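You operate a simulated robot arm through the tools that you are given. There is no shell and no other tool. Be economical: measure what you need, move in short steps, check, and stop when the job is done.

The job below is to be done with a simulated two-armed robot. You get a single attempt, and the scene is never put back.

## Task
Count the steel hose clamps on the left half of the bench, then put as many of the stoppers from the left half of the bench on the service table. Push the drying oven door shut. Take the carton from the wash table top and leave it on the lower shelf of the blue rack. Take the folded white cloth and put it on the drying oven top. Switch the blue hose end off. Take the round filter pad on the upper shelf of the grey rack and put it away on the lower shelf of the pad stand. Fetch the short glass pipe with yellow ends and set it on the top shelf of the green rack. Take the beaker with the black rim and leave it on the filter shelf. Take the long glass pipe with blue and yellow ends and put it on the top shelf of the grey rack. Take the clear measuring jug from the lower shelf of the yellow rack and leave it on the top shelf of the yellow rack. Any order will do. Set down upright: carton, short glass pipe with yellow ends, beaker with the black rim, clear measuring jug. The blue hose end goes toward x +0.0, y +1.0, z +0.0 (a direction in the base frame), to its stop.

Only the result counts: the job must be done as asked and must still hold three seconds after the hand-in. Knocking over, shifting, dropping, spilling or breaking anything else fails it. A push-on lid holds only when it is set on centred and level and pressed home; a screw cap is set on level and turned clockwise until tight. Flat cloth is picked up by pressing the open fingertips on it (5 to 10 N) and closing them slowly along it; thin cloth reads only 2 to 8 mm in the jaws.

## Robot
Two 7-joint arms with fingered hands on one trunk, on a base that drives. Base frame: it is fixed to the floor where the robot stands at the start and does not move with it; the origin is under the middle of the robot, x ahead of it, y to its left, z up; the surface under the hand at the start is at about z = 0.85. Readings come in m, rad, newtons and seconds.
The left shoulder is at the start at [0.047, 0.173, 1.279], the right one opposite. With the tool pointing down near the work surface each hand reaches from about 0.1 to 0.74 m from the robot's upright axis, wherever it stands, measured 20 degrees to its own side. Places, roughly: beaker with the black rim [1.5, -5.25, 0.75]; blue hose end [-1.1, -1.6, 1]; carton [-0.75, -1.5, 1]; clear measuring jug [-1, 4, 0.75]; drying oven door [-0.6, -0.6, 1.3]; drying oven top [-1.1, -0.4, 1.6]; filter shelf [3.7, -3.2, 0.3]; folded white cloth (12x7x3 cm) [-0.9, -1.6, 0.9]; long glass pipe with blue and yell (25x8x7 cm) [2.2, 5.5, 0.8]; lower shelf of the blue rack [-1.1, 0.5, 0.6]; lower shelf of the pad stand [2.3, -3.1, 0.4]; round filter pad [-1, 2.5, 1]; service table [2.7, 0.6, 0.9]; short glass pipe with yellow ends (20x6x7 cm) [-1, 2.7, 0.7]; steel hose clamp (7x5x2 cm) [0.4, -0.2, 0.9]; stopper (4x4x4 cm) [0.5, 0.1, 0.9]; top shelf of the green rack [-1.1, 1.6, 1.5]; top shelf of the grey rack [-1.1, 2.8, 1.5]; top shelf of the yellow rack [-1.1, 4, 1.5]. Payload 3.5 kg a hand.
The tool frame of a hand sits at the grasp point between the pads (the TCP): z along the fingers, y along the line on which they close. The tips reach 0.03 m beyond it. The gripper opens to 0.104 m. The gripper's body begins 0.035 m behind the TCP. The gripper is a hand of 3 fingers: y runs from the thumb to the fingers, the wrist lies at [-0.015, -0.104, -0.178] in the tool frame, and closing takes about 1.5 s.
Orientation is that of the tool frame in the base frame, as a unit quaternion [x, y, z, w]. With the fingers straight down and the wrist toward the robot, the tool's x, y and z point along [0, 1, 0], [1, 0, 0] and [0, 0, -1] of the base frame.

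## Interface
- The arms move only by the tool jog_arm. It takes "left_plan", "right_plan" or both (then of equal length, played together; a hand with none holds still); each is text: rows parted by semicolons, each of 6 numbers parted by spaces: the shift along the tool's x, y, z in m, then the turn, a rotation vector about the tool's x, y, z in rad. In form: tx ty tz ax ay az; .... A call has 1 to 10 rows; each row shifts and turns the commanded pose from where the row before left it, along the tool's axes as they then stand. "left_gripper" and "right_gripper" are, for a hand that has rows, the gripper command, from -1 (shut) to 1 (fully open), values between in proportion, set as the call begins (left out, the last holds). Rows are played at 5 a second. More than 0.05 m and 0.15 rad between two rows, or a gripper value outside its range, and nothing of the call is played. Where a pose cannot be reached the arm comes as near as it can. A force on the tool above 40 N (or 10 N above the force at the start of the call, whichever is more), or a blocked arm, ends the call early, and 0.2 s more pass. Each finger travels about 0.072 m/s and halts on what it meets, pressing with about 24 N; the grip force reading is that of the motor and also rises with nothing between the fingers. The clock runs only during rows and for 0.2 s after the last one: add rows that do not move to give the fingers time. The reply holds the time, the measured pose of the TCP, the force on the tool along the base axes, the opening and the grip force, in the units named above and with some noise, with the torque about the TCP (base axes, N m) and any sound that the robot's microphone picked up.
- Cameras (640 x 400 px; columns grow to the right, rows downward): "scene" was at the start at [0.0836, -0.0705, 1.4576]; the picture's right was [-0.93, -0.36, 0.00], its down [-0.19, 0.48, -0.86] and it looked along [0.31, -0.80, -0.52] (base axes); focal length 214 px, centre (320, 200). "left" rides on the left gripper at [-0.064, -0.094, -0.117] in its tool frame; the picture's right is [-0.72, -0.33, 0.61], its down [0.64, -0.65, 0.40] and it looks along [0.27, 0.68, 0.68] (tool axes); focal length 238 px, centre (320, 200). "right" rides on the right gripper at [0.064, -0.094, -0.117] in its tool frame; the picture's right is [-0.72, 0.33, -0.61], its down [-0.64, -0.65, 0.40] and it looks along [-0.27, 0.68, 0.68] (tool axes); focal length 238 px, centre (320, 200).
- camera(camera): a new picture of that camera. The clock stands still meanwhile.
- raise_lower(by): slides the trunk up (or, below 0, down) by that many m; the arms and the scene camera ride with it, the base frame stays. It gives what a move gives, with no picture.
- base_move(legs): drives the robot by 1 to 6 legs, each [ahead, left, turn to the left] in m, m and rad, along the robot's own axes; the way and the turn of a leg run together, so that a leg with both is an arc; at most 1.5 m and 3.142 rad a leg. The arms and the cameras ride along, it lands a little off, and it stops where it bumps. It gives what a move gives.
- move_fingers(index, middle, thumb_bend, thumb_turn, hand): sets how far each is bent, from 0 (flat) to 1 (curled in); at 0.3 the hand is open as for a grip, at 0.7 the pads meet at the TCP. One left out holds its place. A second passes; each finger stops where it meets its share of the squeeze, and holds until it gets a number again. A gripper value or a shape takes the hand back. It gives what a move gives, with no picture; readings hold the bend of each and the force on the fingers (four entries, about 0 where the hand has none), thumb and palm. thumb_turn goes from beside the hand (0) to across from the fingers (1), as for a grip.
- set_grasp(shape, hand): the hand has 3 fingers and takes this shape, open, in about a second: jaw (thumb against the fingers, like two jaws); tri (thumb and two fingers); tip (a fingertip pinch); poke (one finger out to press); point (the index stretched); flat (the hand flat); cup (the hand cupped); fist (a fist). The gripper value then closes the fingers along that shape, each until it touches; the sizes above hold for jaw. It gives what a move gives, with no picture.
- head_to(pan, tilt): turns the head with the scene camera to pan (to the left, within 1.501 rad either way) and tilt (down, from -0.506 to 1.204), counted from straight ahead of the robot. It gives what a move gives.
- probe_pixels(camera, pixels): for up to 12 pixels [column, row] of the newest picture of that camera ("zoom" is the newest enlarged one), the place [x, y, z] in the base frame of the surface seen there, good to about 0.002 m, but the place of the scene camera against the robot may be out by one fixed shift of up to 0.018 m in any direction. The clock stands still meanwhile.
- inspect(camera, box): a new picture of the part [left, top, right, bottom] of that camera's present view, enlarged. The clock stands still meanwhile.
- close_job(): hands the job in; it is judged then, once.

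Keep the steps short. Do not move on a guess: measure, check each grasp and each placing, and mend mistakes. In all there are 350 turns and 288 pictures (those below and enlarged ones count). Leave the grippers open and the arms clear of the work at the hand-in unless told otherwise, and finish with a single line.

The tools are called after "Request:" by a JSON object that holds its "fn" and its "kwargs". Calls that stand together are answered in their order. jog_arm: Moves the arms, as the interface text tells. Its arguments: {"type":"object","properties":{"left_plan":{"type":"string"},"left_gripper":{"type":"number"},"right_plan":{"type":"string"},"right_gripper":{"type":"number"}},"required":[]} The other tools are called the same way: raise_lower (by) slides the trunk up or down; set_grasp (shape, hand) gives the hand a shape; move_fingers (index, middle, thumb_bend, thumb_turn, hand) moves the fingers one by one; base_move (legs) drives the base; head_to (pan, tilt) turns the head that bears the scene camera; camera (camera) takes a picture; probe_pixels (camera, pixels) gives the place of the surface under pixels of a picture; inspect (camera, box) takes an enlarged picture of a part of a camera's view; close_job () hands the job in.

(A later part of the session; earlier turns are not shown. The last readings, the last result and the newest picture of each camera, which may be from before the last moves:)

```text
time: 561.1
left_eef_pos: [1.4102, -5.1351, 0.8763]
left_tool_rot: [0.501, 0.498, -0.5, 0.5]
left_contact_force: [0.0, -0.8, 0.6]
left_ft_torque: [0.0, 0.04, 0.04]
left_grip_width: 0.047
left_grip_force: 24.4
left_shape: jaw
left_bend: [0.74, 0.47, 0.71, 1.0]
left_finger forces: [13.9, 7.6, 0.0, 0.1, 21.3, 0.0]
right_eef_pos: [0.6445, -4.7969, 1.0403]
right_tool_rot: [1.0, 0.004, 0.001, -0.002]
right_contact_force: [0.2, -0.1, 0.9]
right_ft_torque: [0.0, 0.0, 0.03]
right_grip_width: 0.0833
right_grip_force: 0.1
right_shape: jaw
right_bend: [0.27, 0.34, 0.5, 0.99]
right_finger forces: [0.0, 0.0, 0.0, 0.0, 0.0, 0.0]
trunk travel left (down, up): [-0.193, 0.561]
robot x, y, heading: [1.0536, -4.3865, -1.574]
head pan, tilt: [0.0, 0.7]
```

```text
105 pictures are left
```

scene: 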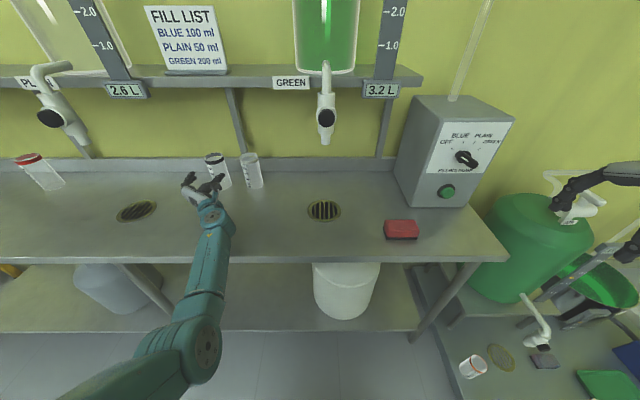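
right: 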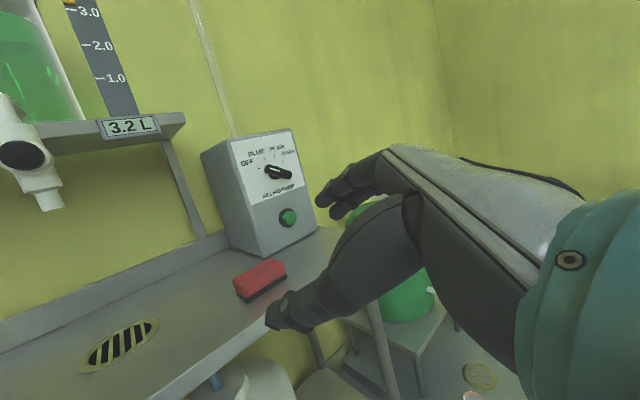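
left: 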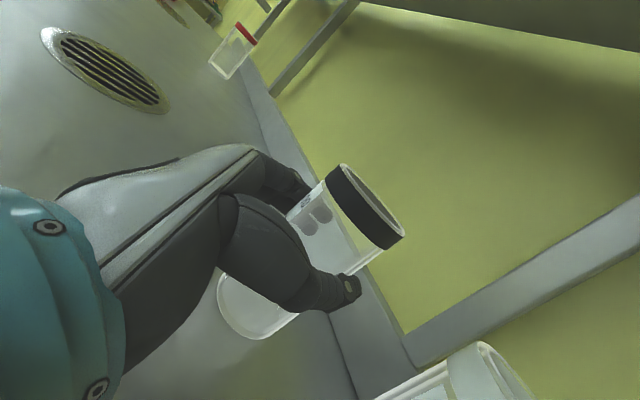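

Request:
{"fn": "raise_lower", "kwargs": {"by": 0.05}}

Request:
{"fn": "base_move", "kwargs": {"legs": [[-0.5, 0, 0], [-0.6, 0, 0], [0, 0, 1.0]]}}

Request:
{"fn": "raise_lower", "kwargs": {"by": 0.15}}

Request:
{"fn": "head_to", "kwargs": {"pan": 0.3, "tilt": 0.35}}

Request:
{"fn": "camera", "kwargs": {"camera": "scene"}}

```text
time: 562.1
left_eef_pos: [1.4107, -5.1339, 0.9281]
left_tool_rot: [0.501, 0.497, -0.501, 0.501]
left_contact_force: [-0.2, 1.1, -1.2]
left_ft_torque: [0.0, -0.01, 0.0]
left_grip_width: 0.0471
left_grip_force: 23.6
left_shape: jaw
left_bend: [0.74, 0.47, 0.71, 1.0]
left_finger forces: [13.6, 7.8, 0.1, 0.0, 21.6, 0.1]
right_eef_pos: [0.646, -4.7968, 1.0916]
right_tool_rot: [1.0, 0.005, 0.002, -0.002]
right_contact_force: [0.3, -0.3, 0.2]
right_ft_torque: [0.0, 0.0, 0.01]
right_grip_width: 0.0831
right_grip_force: 0.1
right_shape: jaw
right_bend: [0.27, 0.34, 0.5, 0.99]
right_finger forces: [0.0, 0.1, 0.1, 0.1, 0.1, 0.0]
trunk travel left (down, up): [-0.243, 0.511]
robot x, y, heading: [1.0524, -4.3927, -1.574]
head pan, tilt: [0.0, 0.7]
```

```text
time: 570.6
left_eef_pos: [1.8789, -3.3916, 0.9304]
left_tool_rot: [0.205, 0.674, -0.204, 0.68]
left_contact_force: [-4.2, -10.0, 4.4]
left_ft_torque: [-0.96, 0.28, -0.25]
left_grip_width: 0.0457
left_grip_force: 24.1
left_shape: jaw
left_bend: [0.75, 0.53, 0.72, 0.9]
left_finger forces: [17.1, 1.9, 0.0, 0.0, 33.9, 0.0]
right_eef_pos: [1.178, -3.8447, 1.0914]
right_tool_rot: [0.877, 0.48, 0.001, -0.001]
right_contact_force: [-0.3, 0.2, -0.2]
right_ft_torque: [-0.01, -0.04, 0.01]
right_grip_width: 0.083
right_grip_force: 0.1
right_shape: jaw
right_bend: [0.27, 0.34, 0.5, 0.99]
right_finger forces: [0.0, 0.0, 0.0, 0.0, 0.0, 0.0]
trunk travel left (down, up): [-0.243, 0.511]
robot x, y, heading: [1.0606, -3.2827, -0.581]
head pan, tilt: [0.0, 0.7]
```

```text
time: 572.3
left_eef_pos: [1.8644, -3.3795, 1.1553]
left_tool_rot: [0.193, 0.638, -0.214, 0.714]
left_contact_force: [-0.2, 0.3, -1.7]
left_ft_torque: [0.0, 0.04, 0.0]
left_grip_width: 0.0458
left_grip_force: 23.3
left_shape: jaw
left_bend: [0.75, 0.48, 0.72, 1.0]
left_finger forces: [13.0, 7.8, 0.0, 0.1, 23.1, 0.0]
right_eef_pos: [1.1777, -3.844, 1.2421]
right_tool_rot: [0.877, 0.48, 0.0, -0.002]
right_contact_force: [1.3, 0.1, 0.1]
right_ft_torque: [0.03, 0.01, 0.01]
right_grip_width: 0.0835
right_grip_force: 0.0
right_shape: jaw
right_bend: [0.27, 0.34, 0.5, 0.99]
right_finger forces: [0.1, 0.1, 0.1, 0.0, 0.1, 0.1]
trunk travel left (down, up): [-0.393, 0.361]
robot x, y, heading: [1.0621, -3.2825, -0.587]
head pan, tilt: [0.0, 0.7]
```

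```text
time: 573.2
left_eef_pos: [1.8644, -3.3802, 1.1565]
left_tool_rot: [0.193, 0.637, -0.213, 0.715]
left_contact_force: [-0.9, -0.1, -1.3]
left_ft_torque: [0.07, -0.01, -0.01]
left_grip_width: 0.0457
left_grip_force: 23.9
left_shape: jaw
left_bend: [0.75, 0.48, 0.72, 1.0]
left_finger forces: [13.1, 7.8, 0.0, 0.1, 23.0, 0.0]
right_eef_pos: [1.1792, -3.8441, 1.2414]
right_tool_rot: [0.878, 0.479, 0.0, -0.002]
right_contact_force: [-0.7, 0.8, 0.0]
right_ft_torque: [-0.02, -0.02, 0.02]
right_grip_width: 0.0832
right_grip_force: 0.0
right_shape: jaw
right_bend: [0.27, 0.34, 0.5, 0.99]
right_finger forces: [0.1, 0.0, 0.0, 0.0, 0.1, 0.0]
trunk travel left (down, up): [-0.393, 0.361]
robot x, y, heading: [1.0602, -3.2832, -0.581]
head pan, tilt: [0.3, 0.351]
```

```text
104 pictures are left
```

scene: 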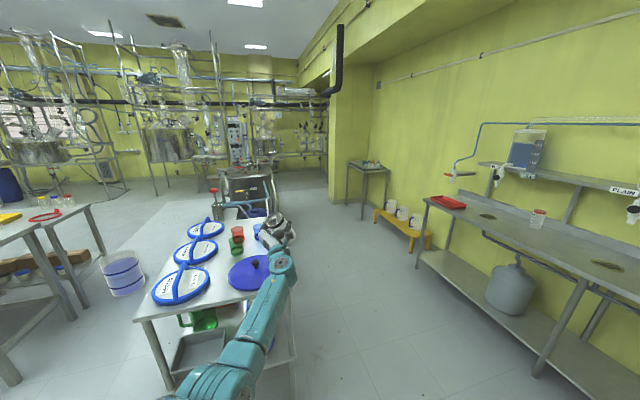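

Request:
{"fn": "inspect", "kwargs": {"camera": "scene", "box": [130, 190, 320, 330]}}

Request:
{"fn": "probe_pixels", "kwargs": {"camera": "scene", "pixels": [[254, 262], [232, 275], [268, 268], [255, 288], [290, 300], [180, 285], [180, 180], [275, 232]]}}

```text
2.86 times, centred on (225, 260) of scene
```

zoom: 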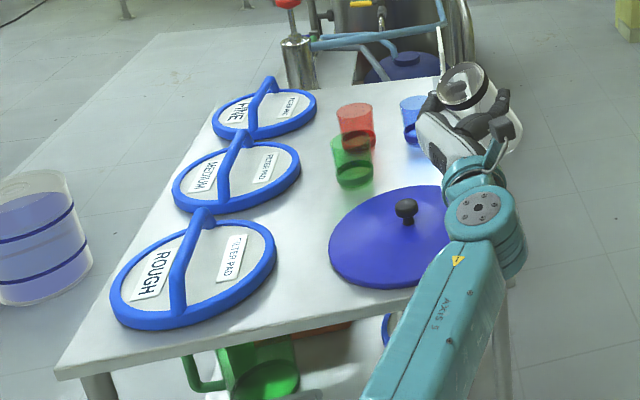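

```text
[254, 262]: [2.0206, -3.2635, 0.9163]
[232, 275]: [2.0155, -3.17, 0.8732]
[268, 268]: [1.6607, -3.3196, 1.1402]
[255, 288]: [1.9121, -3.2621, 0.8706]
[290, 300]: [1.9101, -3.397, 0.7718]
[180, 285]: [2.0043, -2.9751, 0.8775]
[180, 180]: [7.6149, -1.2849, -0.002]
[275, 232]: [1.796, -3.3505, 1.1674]
```

Request:
{"fn": "base_move", "kwargs": {"legs": [[-0.45, 0, 0]]}}

Request:
{"fn": "jog_arm", "kwargs": {"left_plan": "0 0 0 0 0.057 0; 0 0 0 0 0.057 0; 0 0 0 0 0 0"}}

Request:
{"fn": "head_to", "kwargs": {"pan": 0.4, "tilt": 0.3}}

Request:
{"fn": "inspect", "kwargs": {"camera": "scene", "box": [120, 130, 480, 330]}}

Request:
{"fn": "camera", "kwargs": {"camera": "left"}}

```text
time: 575.9
left_eef_pos: [1.4888, -3.1348, 1.1564]
left_tool_rot: [0.194, 0.636, -0.216, 0.715]
left_contact_force: [-0.6, 0.8, -1.1]
left_ft_torque: [0.02, 0.01, 0.0]
left_grip_width: 0.0459
left_grip_force: 24.4
left_shape: jaw
left_bend: [0.75, 0.48, 0.72, 1.0]
left_finger forces: [13.1, 7.9, 0.0, 0.0, 22.8, 0.0]
right_eef_pos: [0.8018, -3.5943, 1.242]
right_tool_rot: [0.878, 0.478, 0.0, -0.001]
right_contact_force: [-0.2, 0.8, 0.2]
right_ft_torque: [-0.01, -0.02, 0.02]
right_grip_width: 0.083
right_grip_force: 0.0
right_shape: jaw
right_bend: [0.27, 0.34, 0.5, 0.99]
right_finger forces: [0.1, 0.1, 0.0, 0.0, 0.0, 0.0]
trunk travel left (down, up): [-0.393, 0.361]
robot x, y, heading: [0.6826, -3.0387, -0.59]
head pan, tilt: [0.3, 0.351]
```

```text
time: 576.7
left_eef_pos: [1.4897, -3.1352, 1.1562]
left_tool_rot: [0.206, 0.677, -0.205, 0.677]
left_contact_force: [0.4, 0.6, -1.1]
left_ft_torque: [0.03, -0.01, 0.01]
left_grip_width: 0.0456
left_grip_force: 24.2
left_shape: jaw
left_bend: [0.75, 0.48, 0.72, 1.0]
left_finger forces: [13.0, 7.8, 0.0, 0.0, 22.9, 0.0]
right_eef_pos: [0.802, -3.5972, 1.2412]
right_tool_rot: [0.878, 0.478, -0.001, -0.001]
right_contact_force: [0.0, -0.8, 0.0]
right_ft_torque: [0.01, 0.02, -0.02]
right_grip_width: 0.0831
right_grip_force: 0.1
right_shape: jaw
right_bend: [0.27, 0.34, 0.5, 0.99]
right_finger forces: [0.1, 0.0, 0.0, 0.0, 0.0, 0.1]
trunk travel left (down, up): [-0.393, 0.361]
robot x, y, heading: [0.6875, -3.0342, -0.589]
head pan, tilt: [0.3, 0.351]
```

```text
time: 577.4
left_eef_pos: [1.4902, -3.1344, 1.1552]
left_tool_rot: [0.207, 0.676, -0.204, 0.677]
left_contact_force: [0.2, 0.9, -0.8]
left_ft_torque: [0.02, 0.0, 0.02]
left_grip_width: 0.0459
left_grip_force: 24.4
left_shape: jaw
left_bend: [0.75, 0.48, 0.72, 1.0]
left_finger forces: [13.0, 7.8, 0.0, 0.0, 22.8, 0.0]
right_eef_pos: [0.8029, -3.5959, 1.2417]
right_tool_rot: [0.879, 0.478, -0.001, -0.002]
right_contact_force: [0.2, -0.5, -0.8]
right_ft_torque: [-0.01, 0.02, -0.01]
right_grip_width: 0.0832
right_grip_force: 0.1
right_shape: jaw
right_bend: [0.27, 0.34, 0.5, 0.99]
right_finger forces: [0.0, 0.0, 0.0, 0.1, 0.0, 0.0]
trunk travel left (down, up): [-0.393, 0.361]
robot x, y, heading: [0.6838, -3.0353, -0.59]
head pan, tilt: [0.4, 0.3]
```

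```text
1.78 times, centred on (300, 230) of scene
```

zoom: 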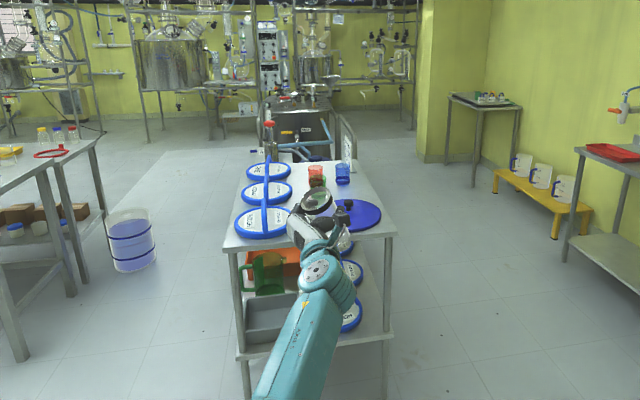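

```text
101 pictures are left
```

left: 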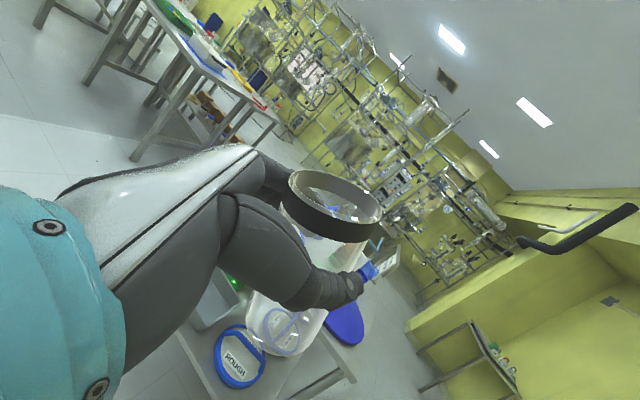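

Request:
{"fn": "base_move", "kwargs": {"legs": [[-0.2, 0, 0.59], [0.2, 0.75, 0], [1.0, 0, 0]]}}

Request:
{"fn": "head_to", "kwargs": {"pan": -0.3, "tilt": 0.5}}

Request:
{"fn": "camera", "kwargs": {"camera": "scene"}}

```text
time: 588.0
left_eef_pos: [2.4327, -1.8558, 1.1556]
left_tool_rot: [0.001, 0.707, 0.002, 0.707]
left_contact_force: [0.1, -0.4, -1.0]
left_ft_torque: [0.02, 0.05, -0.01]
left_grip_width: 0.0458
left_grip_force: 24.0
left_shape: jaw
left_bend: [0.75, 0.48, 0.72, 1.0]
left_finger forces: [12.3, 8.0, 0.1, 0.0, 22.2, 0.0]
right_eef_pos: [2.1182, -2.6207, 1.2425]
right_tool_rot: [0.701, 0.713, 0.0, -0.002]
right_contact_force: [0.9, 0.3, -0.2]
right_ft_torque: [0.02, 0.01, 0.02]
right_grip_width: 0.083
right_grip_force: 0.0
right_shape: jaw
right_bend: [0.27, 0.34, 0.5, 0.99]
right_finger forces: [0.0, 0.1, 0.0, 0.0, 0.1, 0.0]
trunk travel left (down, up): [-0.393, 0.361]
robot x, y, heading: [1.7066, -2.2203, 0.0]
head pan, tilt: [0.4, 0.3]
```

```text
time: 589.1
left_eef_pos: [2.4327, -1.8566, 1.1549]
left_tool_rot: [0.002, 0.707, 0.002, 0.707]
left_contact_force: [-0.8, -0.3, -0.5]
left_ft_torque: [0.03, 0.01, -0.01]
left_grip_width: 0.0458
left_grip_force: 24.5
left_shape: jaw
left_bend: [0.75, 0.48, 0.72, 1.0]
left_finger forces: [12.4, 7.9, 0.0, 0.0, 22.3, 0.0]
right_eef_pos: [2.1185, -2.622, 1.2419]
right_tool_rot: [0.701, 0.713, -0.001, -0.002]
right_contact_force: [0.0, 0.1, 0.7]
right_ft_torque: [-0.03, -0.01, -0.02]
right_grip_width: 0.0833
right_grip_force: 0.1
right_shape: jaw
right_bend: [0.27, 0.34, 0.5, 0.99]
right_finger forces: [0.1, 0.1, 0.0, 0.1, 0.0, 0.0]
trunk travel left (down, up): [-0.393, 0.361]
robot x, y, heading: [1.7118, -2.2183, 0.002]
head pan, tilt: [-0.3, 0.499]
```

```text
100 pictures are left
```

scene: 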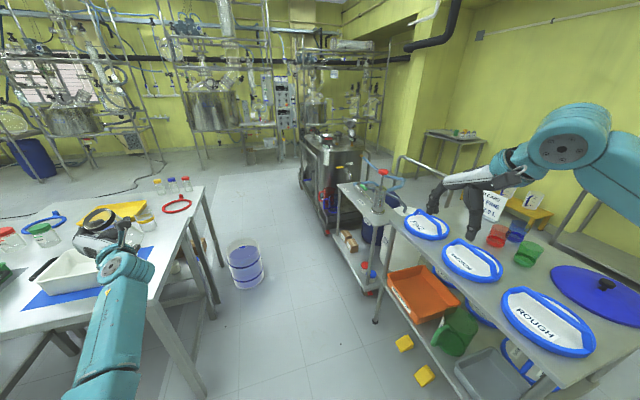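

Request:
{"fn": "probe_pixels", "kwargs": {"camera": "scene", "pixels": [[245, 262], [330, 195], [350, 245], [310, 160], [340, 165], [375, 280], [365, 255], [318, 185]]}}

Request:
{"fn": "inspect", "kwargs": {"camera": "scene", "box": [270, 110, 430, 300]}}

```text
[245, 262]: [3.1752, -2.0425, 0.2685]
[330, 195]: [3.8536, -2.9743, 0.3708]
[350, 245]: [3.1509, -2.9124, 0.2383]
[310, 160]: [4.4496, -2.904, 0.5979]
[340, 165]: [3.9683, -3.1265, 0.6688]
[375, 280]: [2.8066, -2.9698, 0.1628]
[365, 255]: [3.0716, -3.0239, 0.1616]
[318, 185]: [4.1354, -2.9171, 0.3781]
```

```text
2.11 times, centred on (350, 205) of scene
```

zoom: 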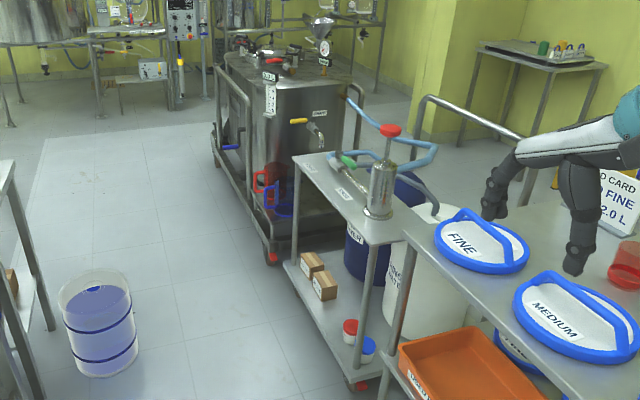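

Request:
{"fn": "base_move", "kwargs": {"legs": [[0.1, -0.28, 0], [1.1, 0, 0]]}}

Request:
{"fn": "head_to", "kwargs": {"pan": -0.4, "tilt": 0.7}}

Request:
{"fn": "camera", "kwargs": {"camera": "scene"}}

```text
time: 596.2
left_eef_pos: [3.6176, -2.129, 1.1557]
left_tool_rot: [0.0, 0.707, 0.002, 0.707]
left_contact_force: [-0.8, -0.5, -1.3]
left_ft_torque: [0.02, 0.02, 0.01]
left_grip_width: 0.0456
left_grip_force: 24.1
left_shape: jaw
left_bend: [0.75, 0.48, 0.72, 1.0]
left_finger forces: [12.2, 7.9, 0.0, 0.1, 21.9, 0.0]
right_eef_pos: [3.3057, -2.8945, 1.2408]
right_tool_rot: [0.701, 0.713, -0.001, -0.003]
right_contact_force: [-0.4, 0.1, 0.8]
right_ft_torque: [0.02, -0.04, -0.04]
right_grip_width: 0.0832
right_grip_force: 0.2
right_shape: jaw
right_bend: [0.27, 0.34, 0.5, 0.99]
right_finger forces: [0.0, 0.1, 0.0, 0.1, 0.1, 0.0]
trunk travel left (down, up): [-0.393, 0.361]
robot x, y, heading: [2.8924, -2.4932, 0.007]
head pan, tilt: [-0.3, 0.499]
```

```text
time: 597.0
left_eef_pos: [3.6161, -2.1288, 1.1569]
left_tool_rot: [0.0, 0.707, 0.002, 0.708]
left_contact_force: [-0.2, -0.4, -1.9]
left_ft_torque: [0.01, 0.04, -0.02]
left_grip_width: 0.0457
left_grip_force: 23.8
left_shape: jaw
left_bend: [0.75, 0.48, 0.72, 1.0]
left_finger forces: [12.4, 8.0, 0.1, 0.1, 22.0, 0.1]
right_eef_pos: [3.3047, -2.8947, 1.2412]
right_tool_rot: [0.7, 0.714, 0.001, -0.002]
right_contact_force: [0.1, -0.6, -0.4]
right_ft_torque: [-0.02, 0.01, -0.01]
right_grip_width: 0.0831
right_grip_force: 0.0
right_shape: jaw
right_bend: [0.27, 0.34, 0.5, 0.99]
right_finger forces: [0.1, 0.0, 0.0, 0.0, 0.0, 0.0]
trunk travel left (down, up): [-0.393, 0.361]
robot x, y, heading: [2.8922, -2.4917, 0.005]
head pan, tilt: [-0.4, 0.7]
```

```text
98 pictures are left
```

scene: 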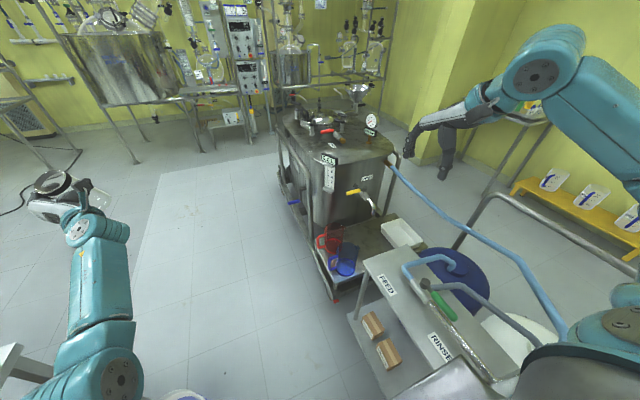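

Request:
{"fn": "inspect", "kwargs": {"camera": "scene", "box": [270, 130, 470, 310]}}

Request:
{"fn": "probe_pixels", "kwargs": {"camera": "scene", "pixels": [[345, 225], [370, 240], [360, 235], [335, 270], [325, 285], [385, 245], [400, 225], [350, 275], [320, 255], [375, 222]]}}

```text
2.22 times, centred on (370, 220) of scene
```

zoom: 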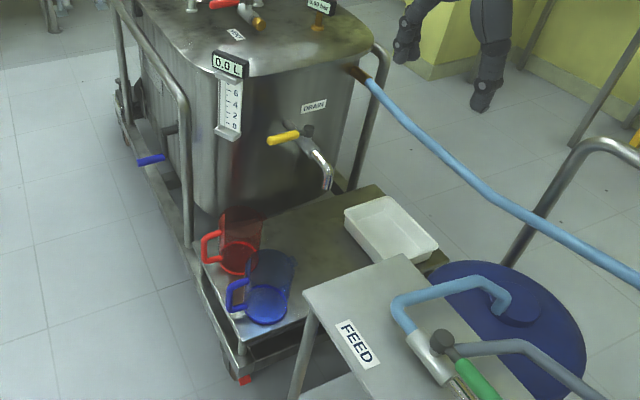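

```text
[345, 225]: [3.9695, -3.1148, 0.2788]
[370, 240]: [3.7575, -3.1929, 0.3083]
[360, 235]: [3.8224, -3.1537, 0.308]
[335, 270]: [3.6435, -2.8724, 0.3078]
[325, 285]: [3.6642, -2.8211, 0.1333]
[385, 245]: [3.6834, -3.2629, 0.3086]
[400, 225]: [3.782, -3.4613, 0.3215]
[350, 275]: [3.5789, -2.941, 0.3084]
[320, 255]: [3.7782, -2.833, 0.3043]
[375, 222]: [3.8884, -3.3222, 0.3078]
```

Request:
{"fn": "probe_pixels", "kwargs": {"camera": "zoom", "pixels": [[327, 180], [310, 140], [285, 137], [400, 110], [450, 160], [368, 80], [265, 250], [290, 255], [240, 230], [305, 255], [350, 205], [430, 245]]}}

```text
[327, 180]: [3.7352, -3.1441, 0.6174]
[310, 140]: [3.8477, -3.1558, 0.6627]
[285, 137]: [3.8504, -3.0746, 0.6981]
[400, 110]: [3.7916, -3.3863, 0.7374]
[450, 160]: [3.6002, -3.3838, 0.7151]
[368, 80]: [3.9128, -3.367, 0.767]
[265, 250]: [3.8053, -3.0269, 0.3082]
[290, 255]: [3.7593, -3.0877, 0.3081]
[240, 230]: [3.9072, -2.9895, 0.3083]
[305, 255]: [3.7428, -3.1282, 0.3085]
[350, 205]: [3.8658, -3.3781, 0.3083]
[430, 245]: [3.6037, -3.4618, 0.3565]
```

Request:
{"fn": "camera", "kwargs": {"camera": "left"}}

Request:
{"fn": "probe_pixels", "kwargs": {"camera": "left", "pixels": [[290, 195], [379, 200], [335, 228], [335, 172], [315, 330], [265, 305], [300, 340], [250, 320]]}}

```text
96 pictures are left
```

left: 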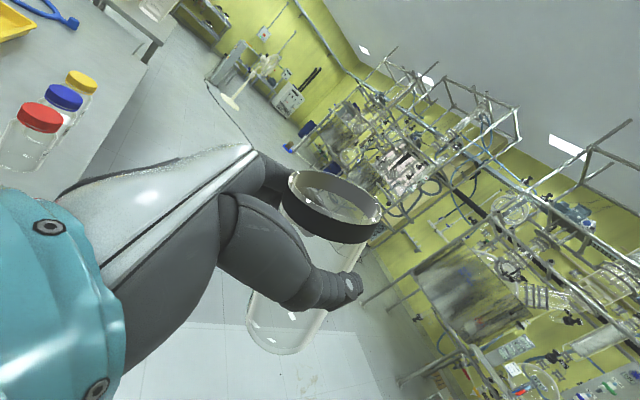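

```text
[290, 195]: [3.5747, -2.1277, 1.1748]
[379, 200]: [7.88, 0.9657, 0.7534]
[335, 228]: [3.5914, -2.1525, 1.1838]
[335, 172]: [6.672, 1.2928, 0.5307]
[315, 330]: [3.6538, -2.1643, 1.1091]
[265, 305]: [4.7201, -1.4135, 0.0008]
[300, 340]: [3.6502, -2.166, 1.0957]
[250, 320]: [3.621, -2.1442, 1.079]
```

Request:
{"fn": "raise_lower", "kwargs": {"by": 0.25}}

Request:
{"fn": "base_move", "kwargs": {"legs": [[0, 0, -1.575], [0, 0.42, 0]]}}

Request:
{"fn": "head_to", "kwargs": {"pan": 0.3, "tilt": 0.9}}

Request:
{"fn": "camera", "kwargs": {"camera": "scene"}}

```text
time: 599.5
left_eef_pos: [3.6164, -2.1282, 1.4046]
left_tool_rot: [0.0, 0.707, 0.002, 0.707]
left_contact_force: [-0.2, -0.7, -0.5]
left_ft_torque: [0.01, -0.01, 0.02]
left_grip_width: 0.0457
left_grip_force: 24.4
left_shape: jaw
left_bend: [0.75, 0.48, 0.72, 1.0]
left_finger forces: [12.2, 8.0, 0.0, 0.0, 21.8, 0.0]
right_eef_pos: [3.3054, -2.8942, 1.4916]
right_tool_rot: [0.701, 0.714, 0.0, -0.002]
right_contact_force: [0.2, 0.5, 0.1]
right_ft_torque: [-0.01, -0.01, -0.05]
right_grip_width: 0.083
right_grip_force: 0.1
right_shape: jaw
right_bend: [0.27, 0.34, 0.5, 0.99]
right_finger forces: [0.0, 0.0, 0.1, 0.1, 0.1, 0.0]
trunk travel left (down, up): [-0.643, 0.111]
robot x, y, heading: [2.895, -2.4938, 0.003]
head pan, tilt: [-0.4, 0.7]
```

```text
time: 605.9
left_eef_pos: [3.6907, -3.1996, 1.4061]
left_tool_rot: [0.494, 0.505, -0.493, 0.507]
left_contact_force: [0.1, 0.3, -0.7]
left_ft_torque: [0.05, 0.01, 0.01]
left_grip_width: 0.0456
left_grip_force: 24.0
left_shape: jaw
left_bend: [0.75, 0.47, 0.72, 1.0]
left_finger forces: [11.2, 8.2, 0.1, 0.0, 21.2, 0.0]
right_eef_pos: [2.9175, -2.904, 1.4922]
right_tool_rot: [1.0, 0.019, 0.002, -0.001]
right_contact_force: [-0.9, 0.2, -0.7]
right_ft_torque: [-0.04, 0.0, 0.03]
right_grip_width: 0.0829
right_grip_force: 0.1
right_shape: jaw
right_bend: [0.27, 0.34, 0.5, 0.99]
right_finger forces: [0.0, 0.0, 0.1, 0.1, 0.1, 0.1]
trunk travel left (down, up): [-0.643, 0.111]
robot x, y, heading: [3.3097, -2.4842, -1.543]
head pan, tilt: [-0.4, 0.7]
```

```text
time: 607.0
left_eef_pos: [3.6905, -3.1995, 1.4055]
left_tool_rot: [0.495, 0.505, -0.494, 0.506]
left_contact_force: [-0.5, -0.5, -1.1]
left_ft_torque: [0.05, -0.02, 0.0]
left_grip_width: 0.0457
left_grip_force: 23.7
left_shape: jaw
left_bend: [0.75, 0.47, 0.72, 1.0]
left_finger forces: [11.3, 8.1, 0.0, 0.0, 21.1, 0.1]
right_eef_pos: [2.919, -2.9033, 1.4909]
right_tool_rot: [1.0, 0.019, 0.001, -0.002]
right_contact_force: [0.0, -0.1, 0.2]
right_ft_torque: [0.01, 0.0, 0.02]
right_grip_width: 0.0832
right_grip_force: 0.0
right_shape: jaw
right_bend: [0.27, 0.34, 0.5, 0.99]
right_finger forces: [0.1, 0.0, 0.0, 0.0, 0.0, 0.0]
trunk travel left (down, up): [-0.643, 0.111]
robot x, y, heading: [3.3109, -2.4844, -1.54]
head pan, tilt: [0.3, 0.901]
```

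```text
95 pictures are left
```

scene: 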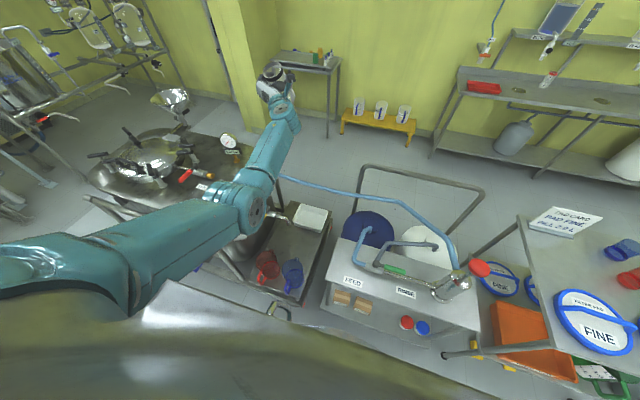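

Request:
{"fn": "base_move", "kwargs": {"legs": [[0.07, -0.045, -0.03]]}}

Request:
{"fn": "raise_lower", "kwargs": {"by": -0.4}}

Request:
{"fn": "jog_arm", "kwargs": {"left_plan": "0 0 -0.03 0 0.1 0; 0 0 -0.02 0 0.1 0; 0 0 0 0 0.1 0; 0 0 0 0 0.1 0; 0 0 0 0 0.09 0; 0 0 0 0 0 0"}}

Request:
{"fn": "camera", "kwargs": {"camera": "left"}}

Request:
{"fn": "camera", "kwargs": {"camera": "scene"}}

```text
time: 608.0
left_eef_pos: [3.6271, -3.281, 1.4052]
left_tool_rot: [0.502, 0.498, -0.5, 0.5]
left_contact_force: [1.1, 0.9, -0.6]
left_ft_torque: [0.01, -0.01, -0.02]
left_grip_width: 0.0455
left_grip_force: 23.6
left_shape: jaw
left_bend: [0.75, 0.47, 0.72, 1.0]
left_finger forces: [11.3, 8.1, 0.1, 0.0, 21.2, 0.1]
right_eef_pos: [2.8634, -2.9631, 1.4914]
right_tool_rot: [1.0, 0.005, 0.0, -0.001]
right_contact_force: [0.1, -0.3, 0.1]
right_ft_torque: [0.02, -0.02, 0.03]
right_grip_width: 0.083
right_grip_force: 0.1
right_shape: jaw
right_bend: [0.27, 0.34, 0.5, 0.99]
right_finger forces: [0.0, 0.1, 0.1, 0.0, 0.0, 0.0]
trunk travel left (down, up): [-0.643, 0.111]
robot x, y, heading: [3.265, -2.5576, -1.574]
head pan, tilt: [0.3, 0.901]
```

```text
time: 611.9
left_eef_pos: [3.6277, -3.2803, 1.0051]
left_tool_rot: [0.502, 0.498, -0.5, 0.5]
left_contact_force: [-0.3, 0.9, -2.0]
left_ft_torque: [0.0, 0.0, -0.01]
left_grip_width: 0.0454
left_grip_force: 24.3
left_shape: jaw
left_bend: [0.75, 0.47, 0.72, 1.0]
left_finger forces: [11.3, 8.0, 0.0, 0.0, 21.0, 0.1]
right_eef_pos: [2.8648, -2.9621, 1.0918]
right_tool_rot: [1.0, 0.006, 0.0, -0.001]
right_contact_force: [-0.4, 0.6, 0.0]
right_ft_torque: [-0.01, 0.01, 0.01]
right_grip_width: 0.0831
right_grip_force: 0.2
right_shape: jaw
right_bend: [0.27, 0.34, 0.5, 0.99]
right_finger forces: [0.1, 0.0, 0.1, 0.0, 0.0, 0.0]
trunk travel left (down, up): [-0.243, 0.511]
robot x, y, heading: [3.2676, -2.557, -1.571]
head pan, tilt: [0.3, 0.901]
```

```text
time: 613.3
left_eef_pos: [3.628, -3.2297, 1.0075]
left_tool_rot: [0.609, 0.605, -0.363, 0.364]
left_contact_force: [-0.7, -0.1, -1.1]
left_ft_torque: [-0.02, 0.01, -0.01]
left_grip_width: 0.0451
left_grip_force: 24.5
left_shape: jaw
left_bend: [0.75, 0.47, 0.72, 1.0]
left_finger forces: [11.2, 8.1, 0.0, 0.0, 21.0, 0.0]
right_eef_pos: [2.8648, -2.9639, 1.0926]
right_tool_rot: [1.0, 0.007, 0.0, 0.0]
right_contact_force: [0.5, 0.5, 0.1]
right_ft_torque: [0.0, 0.01, 0.02]
right_grip_width: 0.0831
right_grip_force: 0.0
right_shape: jaw
right_bend: [0.27, 0.34, 0.5, 0.99]
right_finger forces: [0.0, 0.1, 0.0, 0.1, 0.0, 0.0]
trunk travel left (down, up): [-0.243, 0.511]
robot x, y, heading: [3.2684, -2.5565, -1.569]
head pan, tilt: [0.3, 0.901]
```

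```text
94 pictures are left
```

left: 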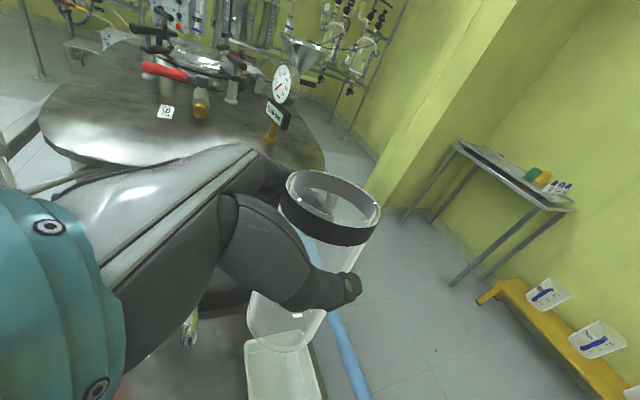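

```text
93 pictures are left
```

scene: 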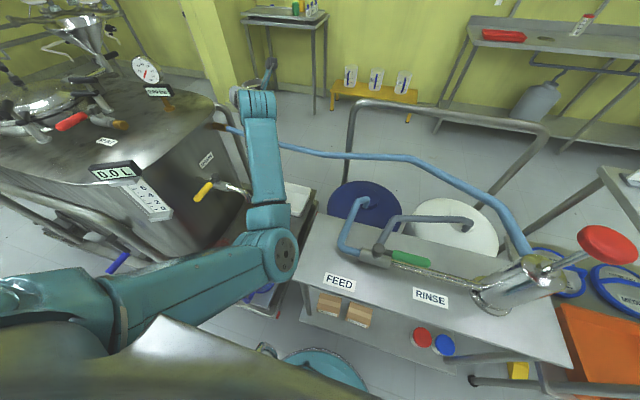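

Request:
{"fn": "jog_arm", "kwargs": {"left_plan": "0.0141 0 -0.0265 0 0 0; 0.0141 0 -0.0265 0 0 0; 0 0 0 0 0 0; 0 0 0 0 0 0; 0 0 0 0 0 0; 0 0 0 0 0 0", "right_plan": "0 0 -0.045 0 0 0; 0 0 -0.045 0 0 0; 0 0 -0.045 0 0 0; 0 -0.03 -0.04 0 0 0; 0 -0.03 -0.04 0 0 0; 0 -0.03 -0.03 0 0 0"}}

Request:
{"fn": "raise_lower", "kwargs": {"by": -0.235}}

Request:
{"fn": "head_to", "kwargs": {"pan": -0.2, "tilt": 0.9}}

Request:
{"fn": "camera", "kwargs": {"camera": "scene"}}

```text
time: 614.7
left_eef_pos: [3.6333, -3.1705, 1.015]
left_tool_rot: [0.607, 0.602, -0.363, 0.371]
left_contact_force: [-0.1, 0.8, -1.1]
left_ft_torque: [0.03, 0.01, -0.01]
left_grip_width: 0.0453
left_grip_force: 23.8
left_shape: jaw
left_bend: [0.75, 0.47, 0.72, 1.0]
left_finger forces: [11.1, 8.0, 0.0, 0.0, 20.8, 0.0]
right_eef_pos: [2.8638, -2.8719, 1.3368]
right_tool_rot: [1.0, 0.006, 0.0, -0.002]
right_contact_force: [0.1, -0.5, 0.0]
right_ft_torque: [0.0, 0.02, 0.0]
right_grip_width: 0.0832
right_grip_force: 0.0
right_shape: jaw
right_bend: [0.27, 0.34, 0.5, 0.99]
right_finger forces: [0.0, 0.0, 0.0, 0.0, 0.0, 0.1]
trunk travel left (down, up): [-0.243, 0.511]
robot x, y, heading: [3.2692, -2.5554, -1.577]
head pan, tilt: [0.3, 0.901]
```

```text
time: 617.0
left_eef_pos: [3.6279, -3.1036, 0.9106]
left_tool_rot: [0.549, 0.554, -0.444, 0.441]
left_contact_force: [-0.6, 0.1, -0.6]
left_ft_torque: [0.03, 0.0, 0.02]
left_grip_width: 0.0452
left_grip_force: 23.9
left_shape: jaw
left_bend: [0.75, 0.47, 0.72, 1.0]
left_finger forces: [11.1, 7.9, 0.0, 0.0, 20.9, 0.1]
right_eef_pos: [2.865, -2.7915, 1.1294]
right_tool_rot: [1.0, 0.012, 0.001, 0.025]
right_contact_force: [0.1, 1.5, -0.6]
right_ft_torque: [-0.03, -0.03, 0.0]
right_grip_width: 0.0832
right_grip_force: 0.0
right_shape: jaw
right_bend: [0.27, 0.34, 0.5, 0.99]
right_finger forces: [0.0, 0.0, 0.0, 0.0, 0.1, 0.0]
trunk travel left (down, up): [-0.022, 0.732]
robot x, y, heading: [3.2695, -2.5101, -1.56]
head pan, tilt: [0.3, 0.901]
stopped: the arm was blocked; the commanded pose is now the measured one
```

```text
time: 618.0
left_eef_pos: [3.6292, -3.1018, 0.9088]
left_tool_rot: [0.549, 0.555, -0.443, 0.44]
left_contact_force: [0.7, 0.0, -1.1]
left_ft_torque: [-0.02, 0.01, 0.01]
left_grip_width: 0.0452
left_grip_force: 24.2
left_shape: jaw
left_bend: [0.75, 0.47, 0.72, 1.0]
left_finger forces: [11.0, 8.0, 0.0, 0.0, 20.9, 0.0]
right_eef_pos: [2.8644, -2.7913, 1.1324]
right_tool_rot: [1.0, 0.011, 0.001, 0.027]
right_contact_force: [0.0, 0.0, 0.8]
right_ft_torque: [-0.04, 0.0, -0.02]
right_grip_width: 0.0829
right_grip_force: 0.1
right_shape: jaw
right_bend: [0.27, 0.34, 0.5, 0.99]
right_finger forces: [0.0, 0.0, 0.1, 0.1, 0.1, 0.0]
trunk travel left (down, up): [-0.022, 0.732]
robot x, y, heading: [3.2675, -2.5131, -1.562]
head pan, tilt: [-0.201, 0.901]
```

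```text
92 pictures are left
```

scene: 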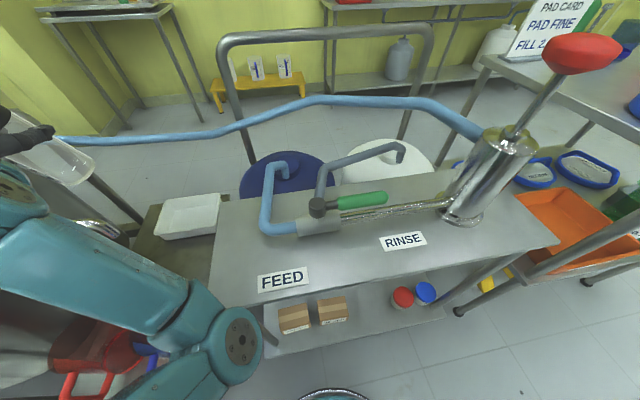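

Request:
{"fn": "raise_lower", "kwargs": {"by": 0.2}}

Request:
{"fn": "base_move", "kwargs": {"legs": [[0, 0.155, -0.01]]}}

Request:
{"fn": "jog_arm", "kwargs": {"left_plan": "0 -0.035 0 0 0 0; 0 -0.035 0 0 0 0; 0 -0.035 0 0 0 0; 0 -0.035 0 0 0 0; 0.03 0 0.03 0 0.1 0; 0 0 0.03 0 0.1 0; 0 0 0 0 0.1 0; 0 0 0 0 0 0"}}

Request:
{"fn": "head_to", "kwargs": {"pan": 0.3, "tilt": 0.9}}

Request:
{"fn": "camera", "kwargs": {"camera": "scene"}}

```text
time: 620.1
left_eef_pos: [3.629, -3.1419, 1.0786]
left_tool_rot: [0.562, 0.564, -0.428, 0.427]
left_contact_force: [-0.5, 0.1, -1.4]
left_ft_torque: [0.04, 0.01, 0.03]
left_grip_width: 0.0452
left_grip_force: 23.5
left_shape: jaw
left_bend: [0.75, 0.47, 0.72, 1.0]
left_finger forces: [11.1, 7.7, 0.0, 0.0, 20.5, 0.0]
right_eef_pos: [2.8651, -2.835, 1.3178]
right_tool_rot: [1.0, 0.009, 0.0, 0.007]
right_contact_force: [-0.4, -0.6, 0.0]
right_ft_torque: [-0.03, 0.01, 0.04]
right_grip_width: 0.0829
right_grip_force: 0.0
right_shape: jaw
right_bend: [0.27, 0.34, 0.5, 0.99]
right_finger forces: [0.0, 0.0, 0.0, 0.0, 0.0, 0.0]
trunk travel left (down, up): [-0.222, 0.532]
robot x, y, heading: [3.2696, -2.5196, -1.562]
head pan, tilt: [-0.201, 0.901]
```

```text
time: 621.5
left_eef_pos: [3.779, -3.1452, 1.0799]
left_tool_rot: [0.564, 0.562, -0.431, 0.425]
left_contact_force: [0.4, -0.6, -1.5]
left_ft_torque: [0.04, -0.02, 0.01]
left_grip_width: 0.0451
left_grip_force: 23.9
left_shape: jaw
left_bend: [0.75, 0.47, 0.72, 1.0]
left_finger forces: [11.1, 7.7, 0.1, 0.0, 20.6, 0.0]
right_eef_pos: [3.0188, -2.8308, 1.3185]
right_tool_rot: [1.0, 0.006, 0.0, 0.007]
right_contact_force: [-0.4, 0.5, 0.5]
right_ft_torque: [0.0, 0.05, -0.01]
right_grip_width: 0.0831
right_grip_force: 0.2
right_shape: jaw
right_bend: [0.27, 0.34, 0.5, 0.99]
right_finger forces: [0.0, 0.1, 0.0, 0.1, 0.0, 0.0]
trunk travel left (down, up): [-0.222, 0.532]
robot x, y, heading: [3.4221, -2.5192, -1.579]
head pan, tilt: [-0.201, 0.901]
```

```text
time: 623.3
left_eef_pos: [3.6371, -3.1927, 1.0319]
left_tool_rot: [0.623, 0.618, -0.342, 0.336]
left_contact_force: [0.4, -0.4, -1.0]
left_ft_torque: [0.0, -0.02, 0.01]
left_grip_width: 0.0448
left_grip_force: 24.7
left_shape: jaw
left_bend: [0.75, 0.47, 0.72, 1.0]
left_finger forces: [10.6, 8.1, 0.0, 0.1, 20.6, 0.0]
right_eef_pos: [3.0178, -2.8298, 1.3187]
right_tool_rot: [1.0, 0.006, 0.001, 0.008]
right_contact_force: [-0.6, -0.2, -0.2]
right_ft_torque: [0.02, 0.03, -0.02]
right_grip_width: 0.0832
right_grip_force: 0.1
right_shape: jaw
right_bend: [0.27, 0.34, 0.5, 0.99]
right_finger forces: [0.0, 0.1, 0.0, 0.1, 0.0, 0.0]
trunk travel left (down, up): [-0.222, 0.532]
robot x, y, heading: [3.4239, -2.5213, -1.574]
head pan, tilt: [-0.201, 0.901]
```

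```text
time: 624.3
left_eef_pos: [3.6371, -3.1923, 1.0321]
left_tool_rot: [0.622, 0.62, -0.342, 0.336]
left_contact_force: [0.2, -0.6, -1.2]
left_ft_torque: [0.0, 0.01, 0.01]
left_grip_width: 0.0449
left_grip_force: 23.8
left_shape: jaw
left_bend: [0.75, 0.47, 0.72, 1.0]
left_finger forces: [10.6, 8.2, 0.0, 0.1, 20.6, 0.1]
right_eef_pos: [3.0172, -2.8307, 1.3179]
right_tool_rot: [1.0, 0.005, 0.001, 0.007]
right_contact_force: [-0.4, 1.1, -0.4]
right_ft_torque: [-0.03, 0.01, -0.01]
right_grip_width: 0.083
right_grip_force: 0.1
right_shape: jaw
right_bend: [0.27, 0.34, 0.5, 0.99]
right_finger forces: [0.0, 0.0, 0.1, 0.0, 0.0, 0.0]
trunk travel left (down, up): [-0.222, 0.532]
robot x, y, heading: [3.4184, -2.52, -1.572]
head pan, tilt: [0.3, 0.901]
```

```text
91 pictures are left
```

scene: 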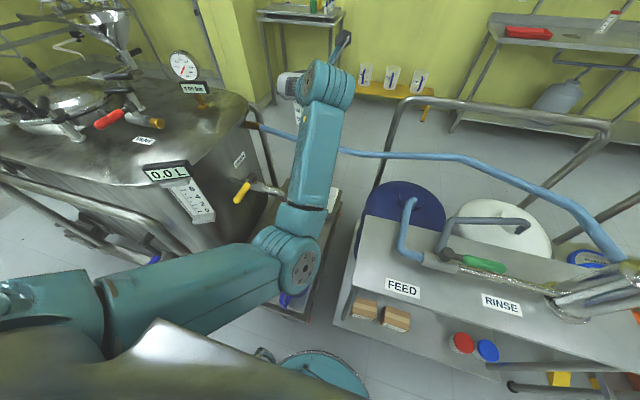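

Request:
{"fn": "raise_lower", "kwargs": {"by": -0.2}}

Request:
{"fn": "jog_arm", "kwargs": {"left_plan": "0.0378 0 0.0244 0 0 0; 0.0378 0 0.0244 0 0 0; 0.0378 0 0.0244 0 0 0; 0.0378 0 0.0244 0 0 0; 0.0378 0 0.0244 0 0 0; 0 0 0 0 0 0"}}

Request:
{"fn": "camera", "kwargs": {"camera": "left"}}

Request:
{"fn": "camera", "kwargs": {"camera": "scene"}}

```text
time: 626.4
left_eef_pos: [3.6378, -3.192, 0.833]
left_tool_rot: [0.622, 0.618, -0.343, 0.337]
left_contact_force: [0.3, -0.4, -1.1]
left_ft_torque: [0.03, 0.01, 0.01]
left_grip_width: 0.045
left_grip_force: 24.2
left_shape: jaw
left_bend: [0.75, 0.47, 0.72, 1.0]
left_finger forces: [10.6, 8.1, 0.0, 0.0, 20.6, 0.0]
right_eef_pos: [3.0177, -2.829, 1.1172]
right_tool_rot: [1.0, 0.005, 0.001, 0.008]
right_contact_force: [0.2, -0.7, -0.8]
right_ft_torque: [-0.03, -0.02, 0.04]
right_grip_width: 0.0831
right_grip_force: 0.0
right_shape: jaw
right_bend: [0.27, 0.34, 0.5, 0.99]
right_finger forces: [0.1, 0.1, 0.0, 0.0, 0.0, 0.1]
trunk travel left (down, up): [-0.022, 0.732]
robot x, y, heading: [3.42, -2.5182, -1.574]
head pan, tilt: [0.3, 0.901]
```

```text
time: 627.7
left_eef_pos: [3.6583, -3.2337, 0.6776]
left_tool_rot: [0.6, 0.593, -0.367, 0.393]
left_contact_force: [-0.6, 0.1, -0.7]
left_ft_torque: [0.01, 0.0, 0.02]
left_grip_width: 0.045
left_grip_force: 23.9
left_shape: jaw
left_bend: [0.75, 0.47, 0.72, 1.0]
left_finger forces: [10.7, 8.0, 0.0, 0.0, 20.5, 0.1]
right_eef_pos: [3.018, -2.8303, 1.1182]
right_tool_rot: [1.0, 0.005, 0.0, 0.007]
right_contact_force: [-0.4, -0.4, 0.7]
right_ft_torque: [-0.01, -0.04, -0.03]
right_grip_width: 0.0828
right_grip_force: 0.1
right_shape: jaw
right_bend: [0.27, 0.34, 0.5, 0.99]
right_finger forces: [0.0, 0.1, 0.1, 0.0, 0.0, 0.0]
trunk travel left (down, up): [-0.022, 0.732]
robot x, y, heading: [3.419, -2.5223, -1.572]
head pan, tilt: [0.3, 0.901]
stopped in row 6 (left hand): the arm was blocked; the commanded pose is now the measured one
```

```text
90 pictures are left
```

left: 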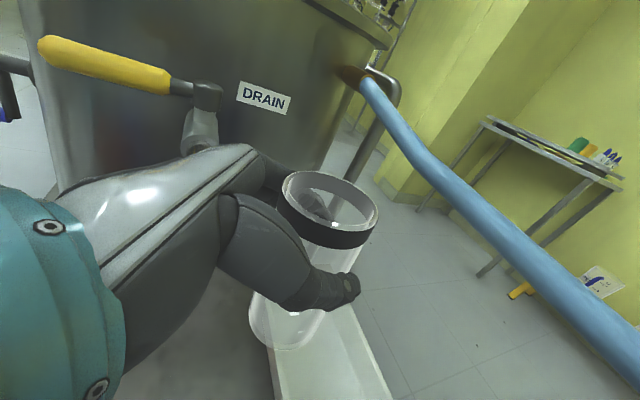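

```text
89 pictures are left
```

scene: 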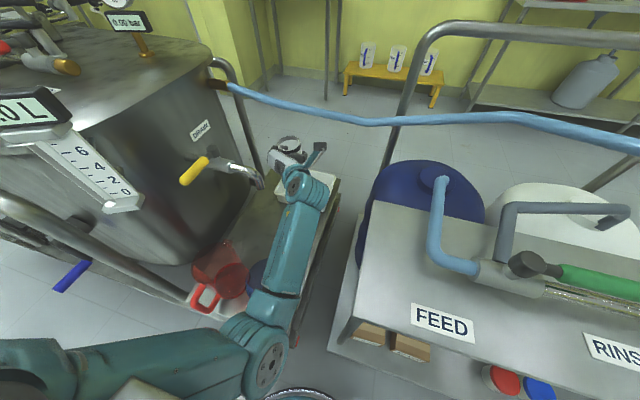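

Request:
{"fn": "probe_pixels", "kwargs": {"camera": "scene", "pixels": [[385, 260], [400, 285], [440, 320], [365, 330], [400, 220], [440, 265], [480, 300]]}}

Request:
{"fn": "raise_lower", "kwargs": {"by": 0.25}}

```text
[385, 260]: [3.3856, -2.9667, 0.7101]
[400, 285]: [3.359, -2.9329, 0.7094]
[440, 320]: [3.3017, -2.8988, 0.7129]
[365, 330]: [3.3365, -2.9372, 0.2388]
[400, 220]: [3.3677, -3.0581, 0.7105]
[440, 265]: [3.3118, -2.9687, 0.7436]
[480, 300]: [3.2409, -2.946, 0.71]
```

```text
time: 630.3
left_eef_pos: [3.6541, -3.2329, 0.9251]
left_tool_rot: [0.601, 0.594, -0.368, 0.388]
left_contact_force: [1.1, 0.3, -1.4]
left_ft_torque: [-0.01, -0.01, 0.0]
left_grip_width: 0.0449
left_grip_force: 23.4
left_shape: jaw
left_bend: [0.75, 0.47, 0.72, 1.0]
left_finger forces: [10.6, 8.2, 0.0, 0.1, 20.2, 0.1]
right_eef_pos: [3.017, -2.8311, 1.3688]
right_tool_rot: [1.0, 0.005, 0.001, 0.007]
right_contact_force: [-0.2, 0.1, 0.1]
right_ft_torque: [0.03, -0.01, 0.04]
right_grip_width: 0.083
right_grip_force: 0.2
right_shape: jaw
right_bend: [0.27, 0.34, 0.5, 0.99]
right_finger forces: [0.0, 0.0, 0.1, 0.0, 0.0, 0.0]
trunk travel left (down, up): [-0.272, 0.482]
robot x, y, heading: [3.4206, -2.5222, -1.577]
head pan, tilt: [0.3, 0.901]
```

Request:
{"fn": "raise_lower", "kwargs": {"by": 0.2}}

Request:
{"fn": "base_move", "kwargs": {"legs": [[-0.02, -0.62, 0], [0, 0, 1.57], [0, 0, 1.57]]}}

Request:
{"fn": "camera", "kwargs": {"camera": "scene"}}

```text
time: 632.5
left_eef_pos: [3.6558, -3.232, 1.1233]
left_tool_rot: [0.6, 0.594, -0.367, 0.389]
left_contact_force: [0.0, -1.2, -1.7]
left_ft_torque: [-0.01, -0.02, -0.01]
left_grip_width: 0.0448
left_grip_force: 23.7
left_shape: jaw
left_bend: [0.75, 0.47, 0.72, 1.0]
left_finger forces: [10.5, 8.2, 0.0, 0.0, 20.3, 0.0]
right_eef_pos: [3.017, -2.8304, 1.5684]
right_tool_rot: [1.0, 0.005, 0.001, 0.007]
right_contact_force: [-0.2, -0.4, 0.2]
right_ft_torque: [0.02, -0.03, 0.03]
right_grip_width: 0.0831
right_grip_force: 0.0
right_shape: jaw
right_bend: [0.27, 0.34, 0.5, 0.99]
right_finger forces: [0.0, 0.1, 0.1, 0.1, 0.0, 0.0]
trunk travel left (down, up): [-0.472, 0.282]
robot x, y, heading: [3.4247, -2.5208, -1.578]
head pan, tilt: [0.3, 0.901]
```

```text
time: 643.6
left_eef_pos: [2.5674, -1.7825, 1.1255]
left_tool_rot: [-0.592, 0.603, 0.387, 0.369]
left_contact_force: [0.2, 0.2, -1.7]
left_ft_torque: [0.01, 0.02, 0.0]
left_grip_width: 0.0445
left_grip_force: 23.7
left_shape: jaw
left_bend: [0.75, 0.47, 0.72, 1.0]
left_finger forces: [9.8, 8.3, 0.1, 0.0, 19.8, 0.0]
right_eef_pos: [3.2, -2.1906, 1.5684]
right_tool_rot: [-0.002, 1.0, 0.007, 0.0]
right_contact_force: [-0.4, 0.8, 0.4]
right_ft_torque: [0.01, 0.01, 0.01]
right_grip_width: 0.0829
right_grip_force: 0.0
right_shape: jaw
right_bend: [0.27, 0.34, 0.5, 0.99]
right_finger forces: [0.0, 0.0, 0.0, 0.0, 0.1, 0.1]
trunk travel left (down, up): [-0.472, 0.282]
robot x, y, heading: [2.7911, -2.4953, 1.557]
head pan, tilt: [0.3, 0.901]
```

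```text
88 pictures are left
```

scene: 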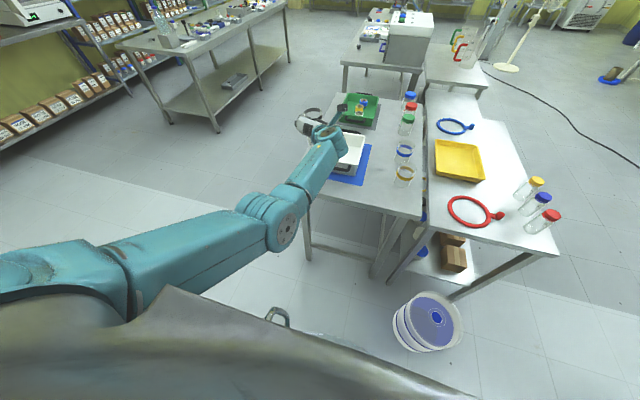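

Request:
{"fn": "probe_pixels", "kwargs": {"camera": "scene", "pixels": [[340, 195], [370, 198], [400, 205], [390, 185], [365, 180], [330, 170], [520, 235], [480, 240]]}}

Request:
{"fn": "inspect", "kwargs": {"camera": "scene", "box": [280, 90, 440, 230]}}

```text
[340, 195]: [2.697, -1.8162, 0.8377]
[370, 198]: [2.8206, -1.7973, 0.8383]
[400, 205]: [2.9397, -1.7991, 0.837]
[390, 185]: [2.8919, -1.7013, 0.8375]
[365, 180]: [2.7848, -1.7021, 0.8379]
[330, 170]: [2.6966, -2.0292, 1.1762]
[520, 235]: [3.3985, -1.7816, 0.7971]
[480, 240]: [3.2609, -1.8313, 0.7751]
```

```text
2.86 times, centred on (360, 160) of scene
```

zoom: 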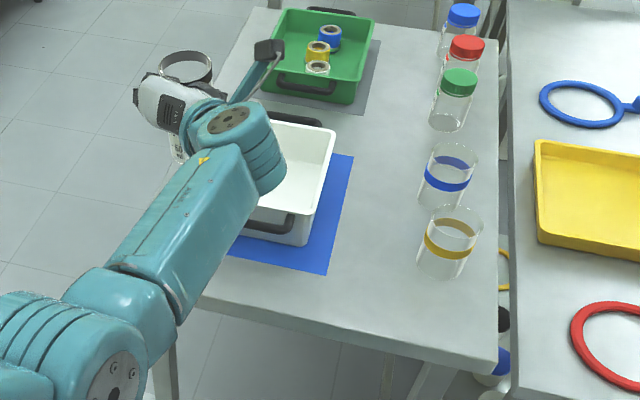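

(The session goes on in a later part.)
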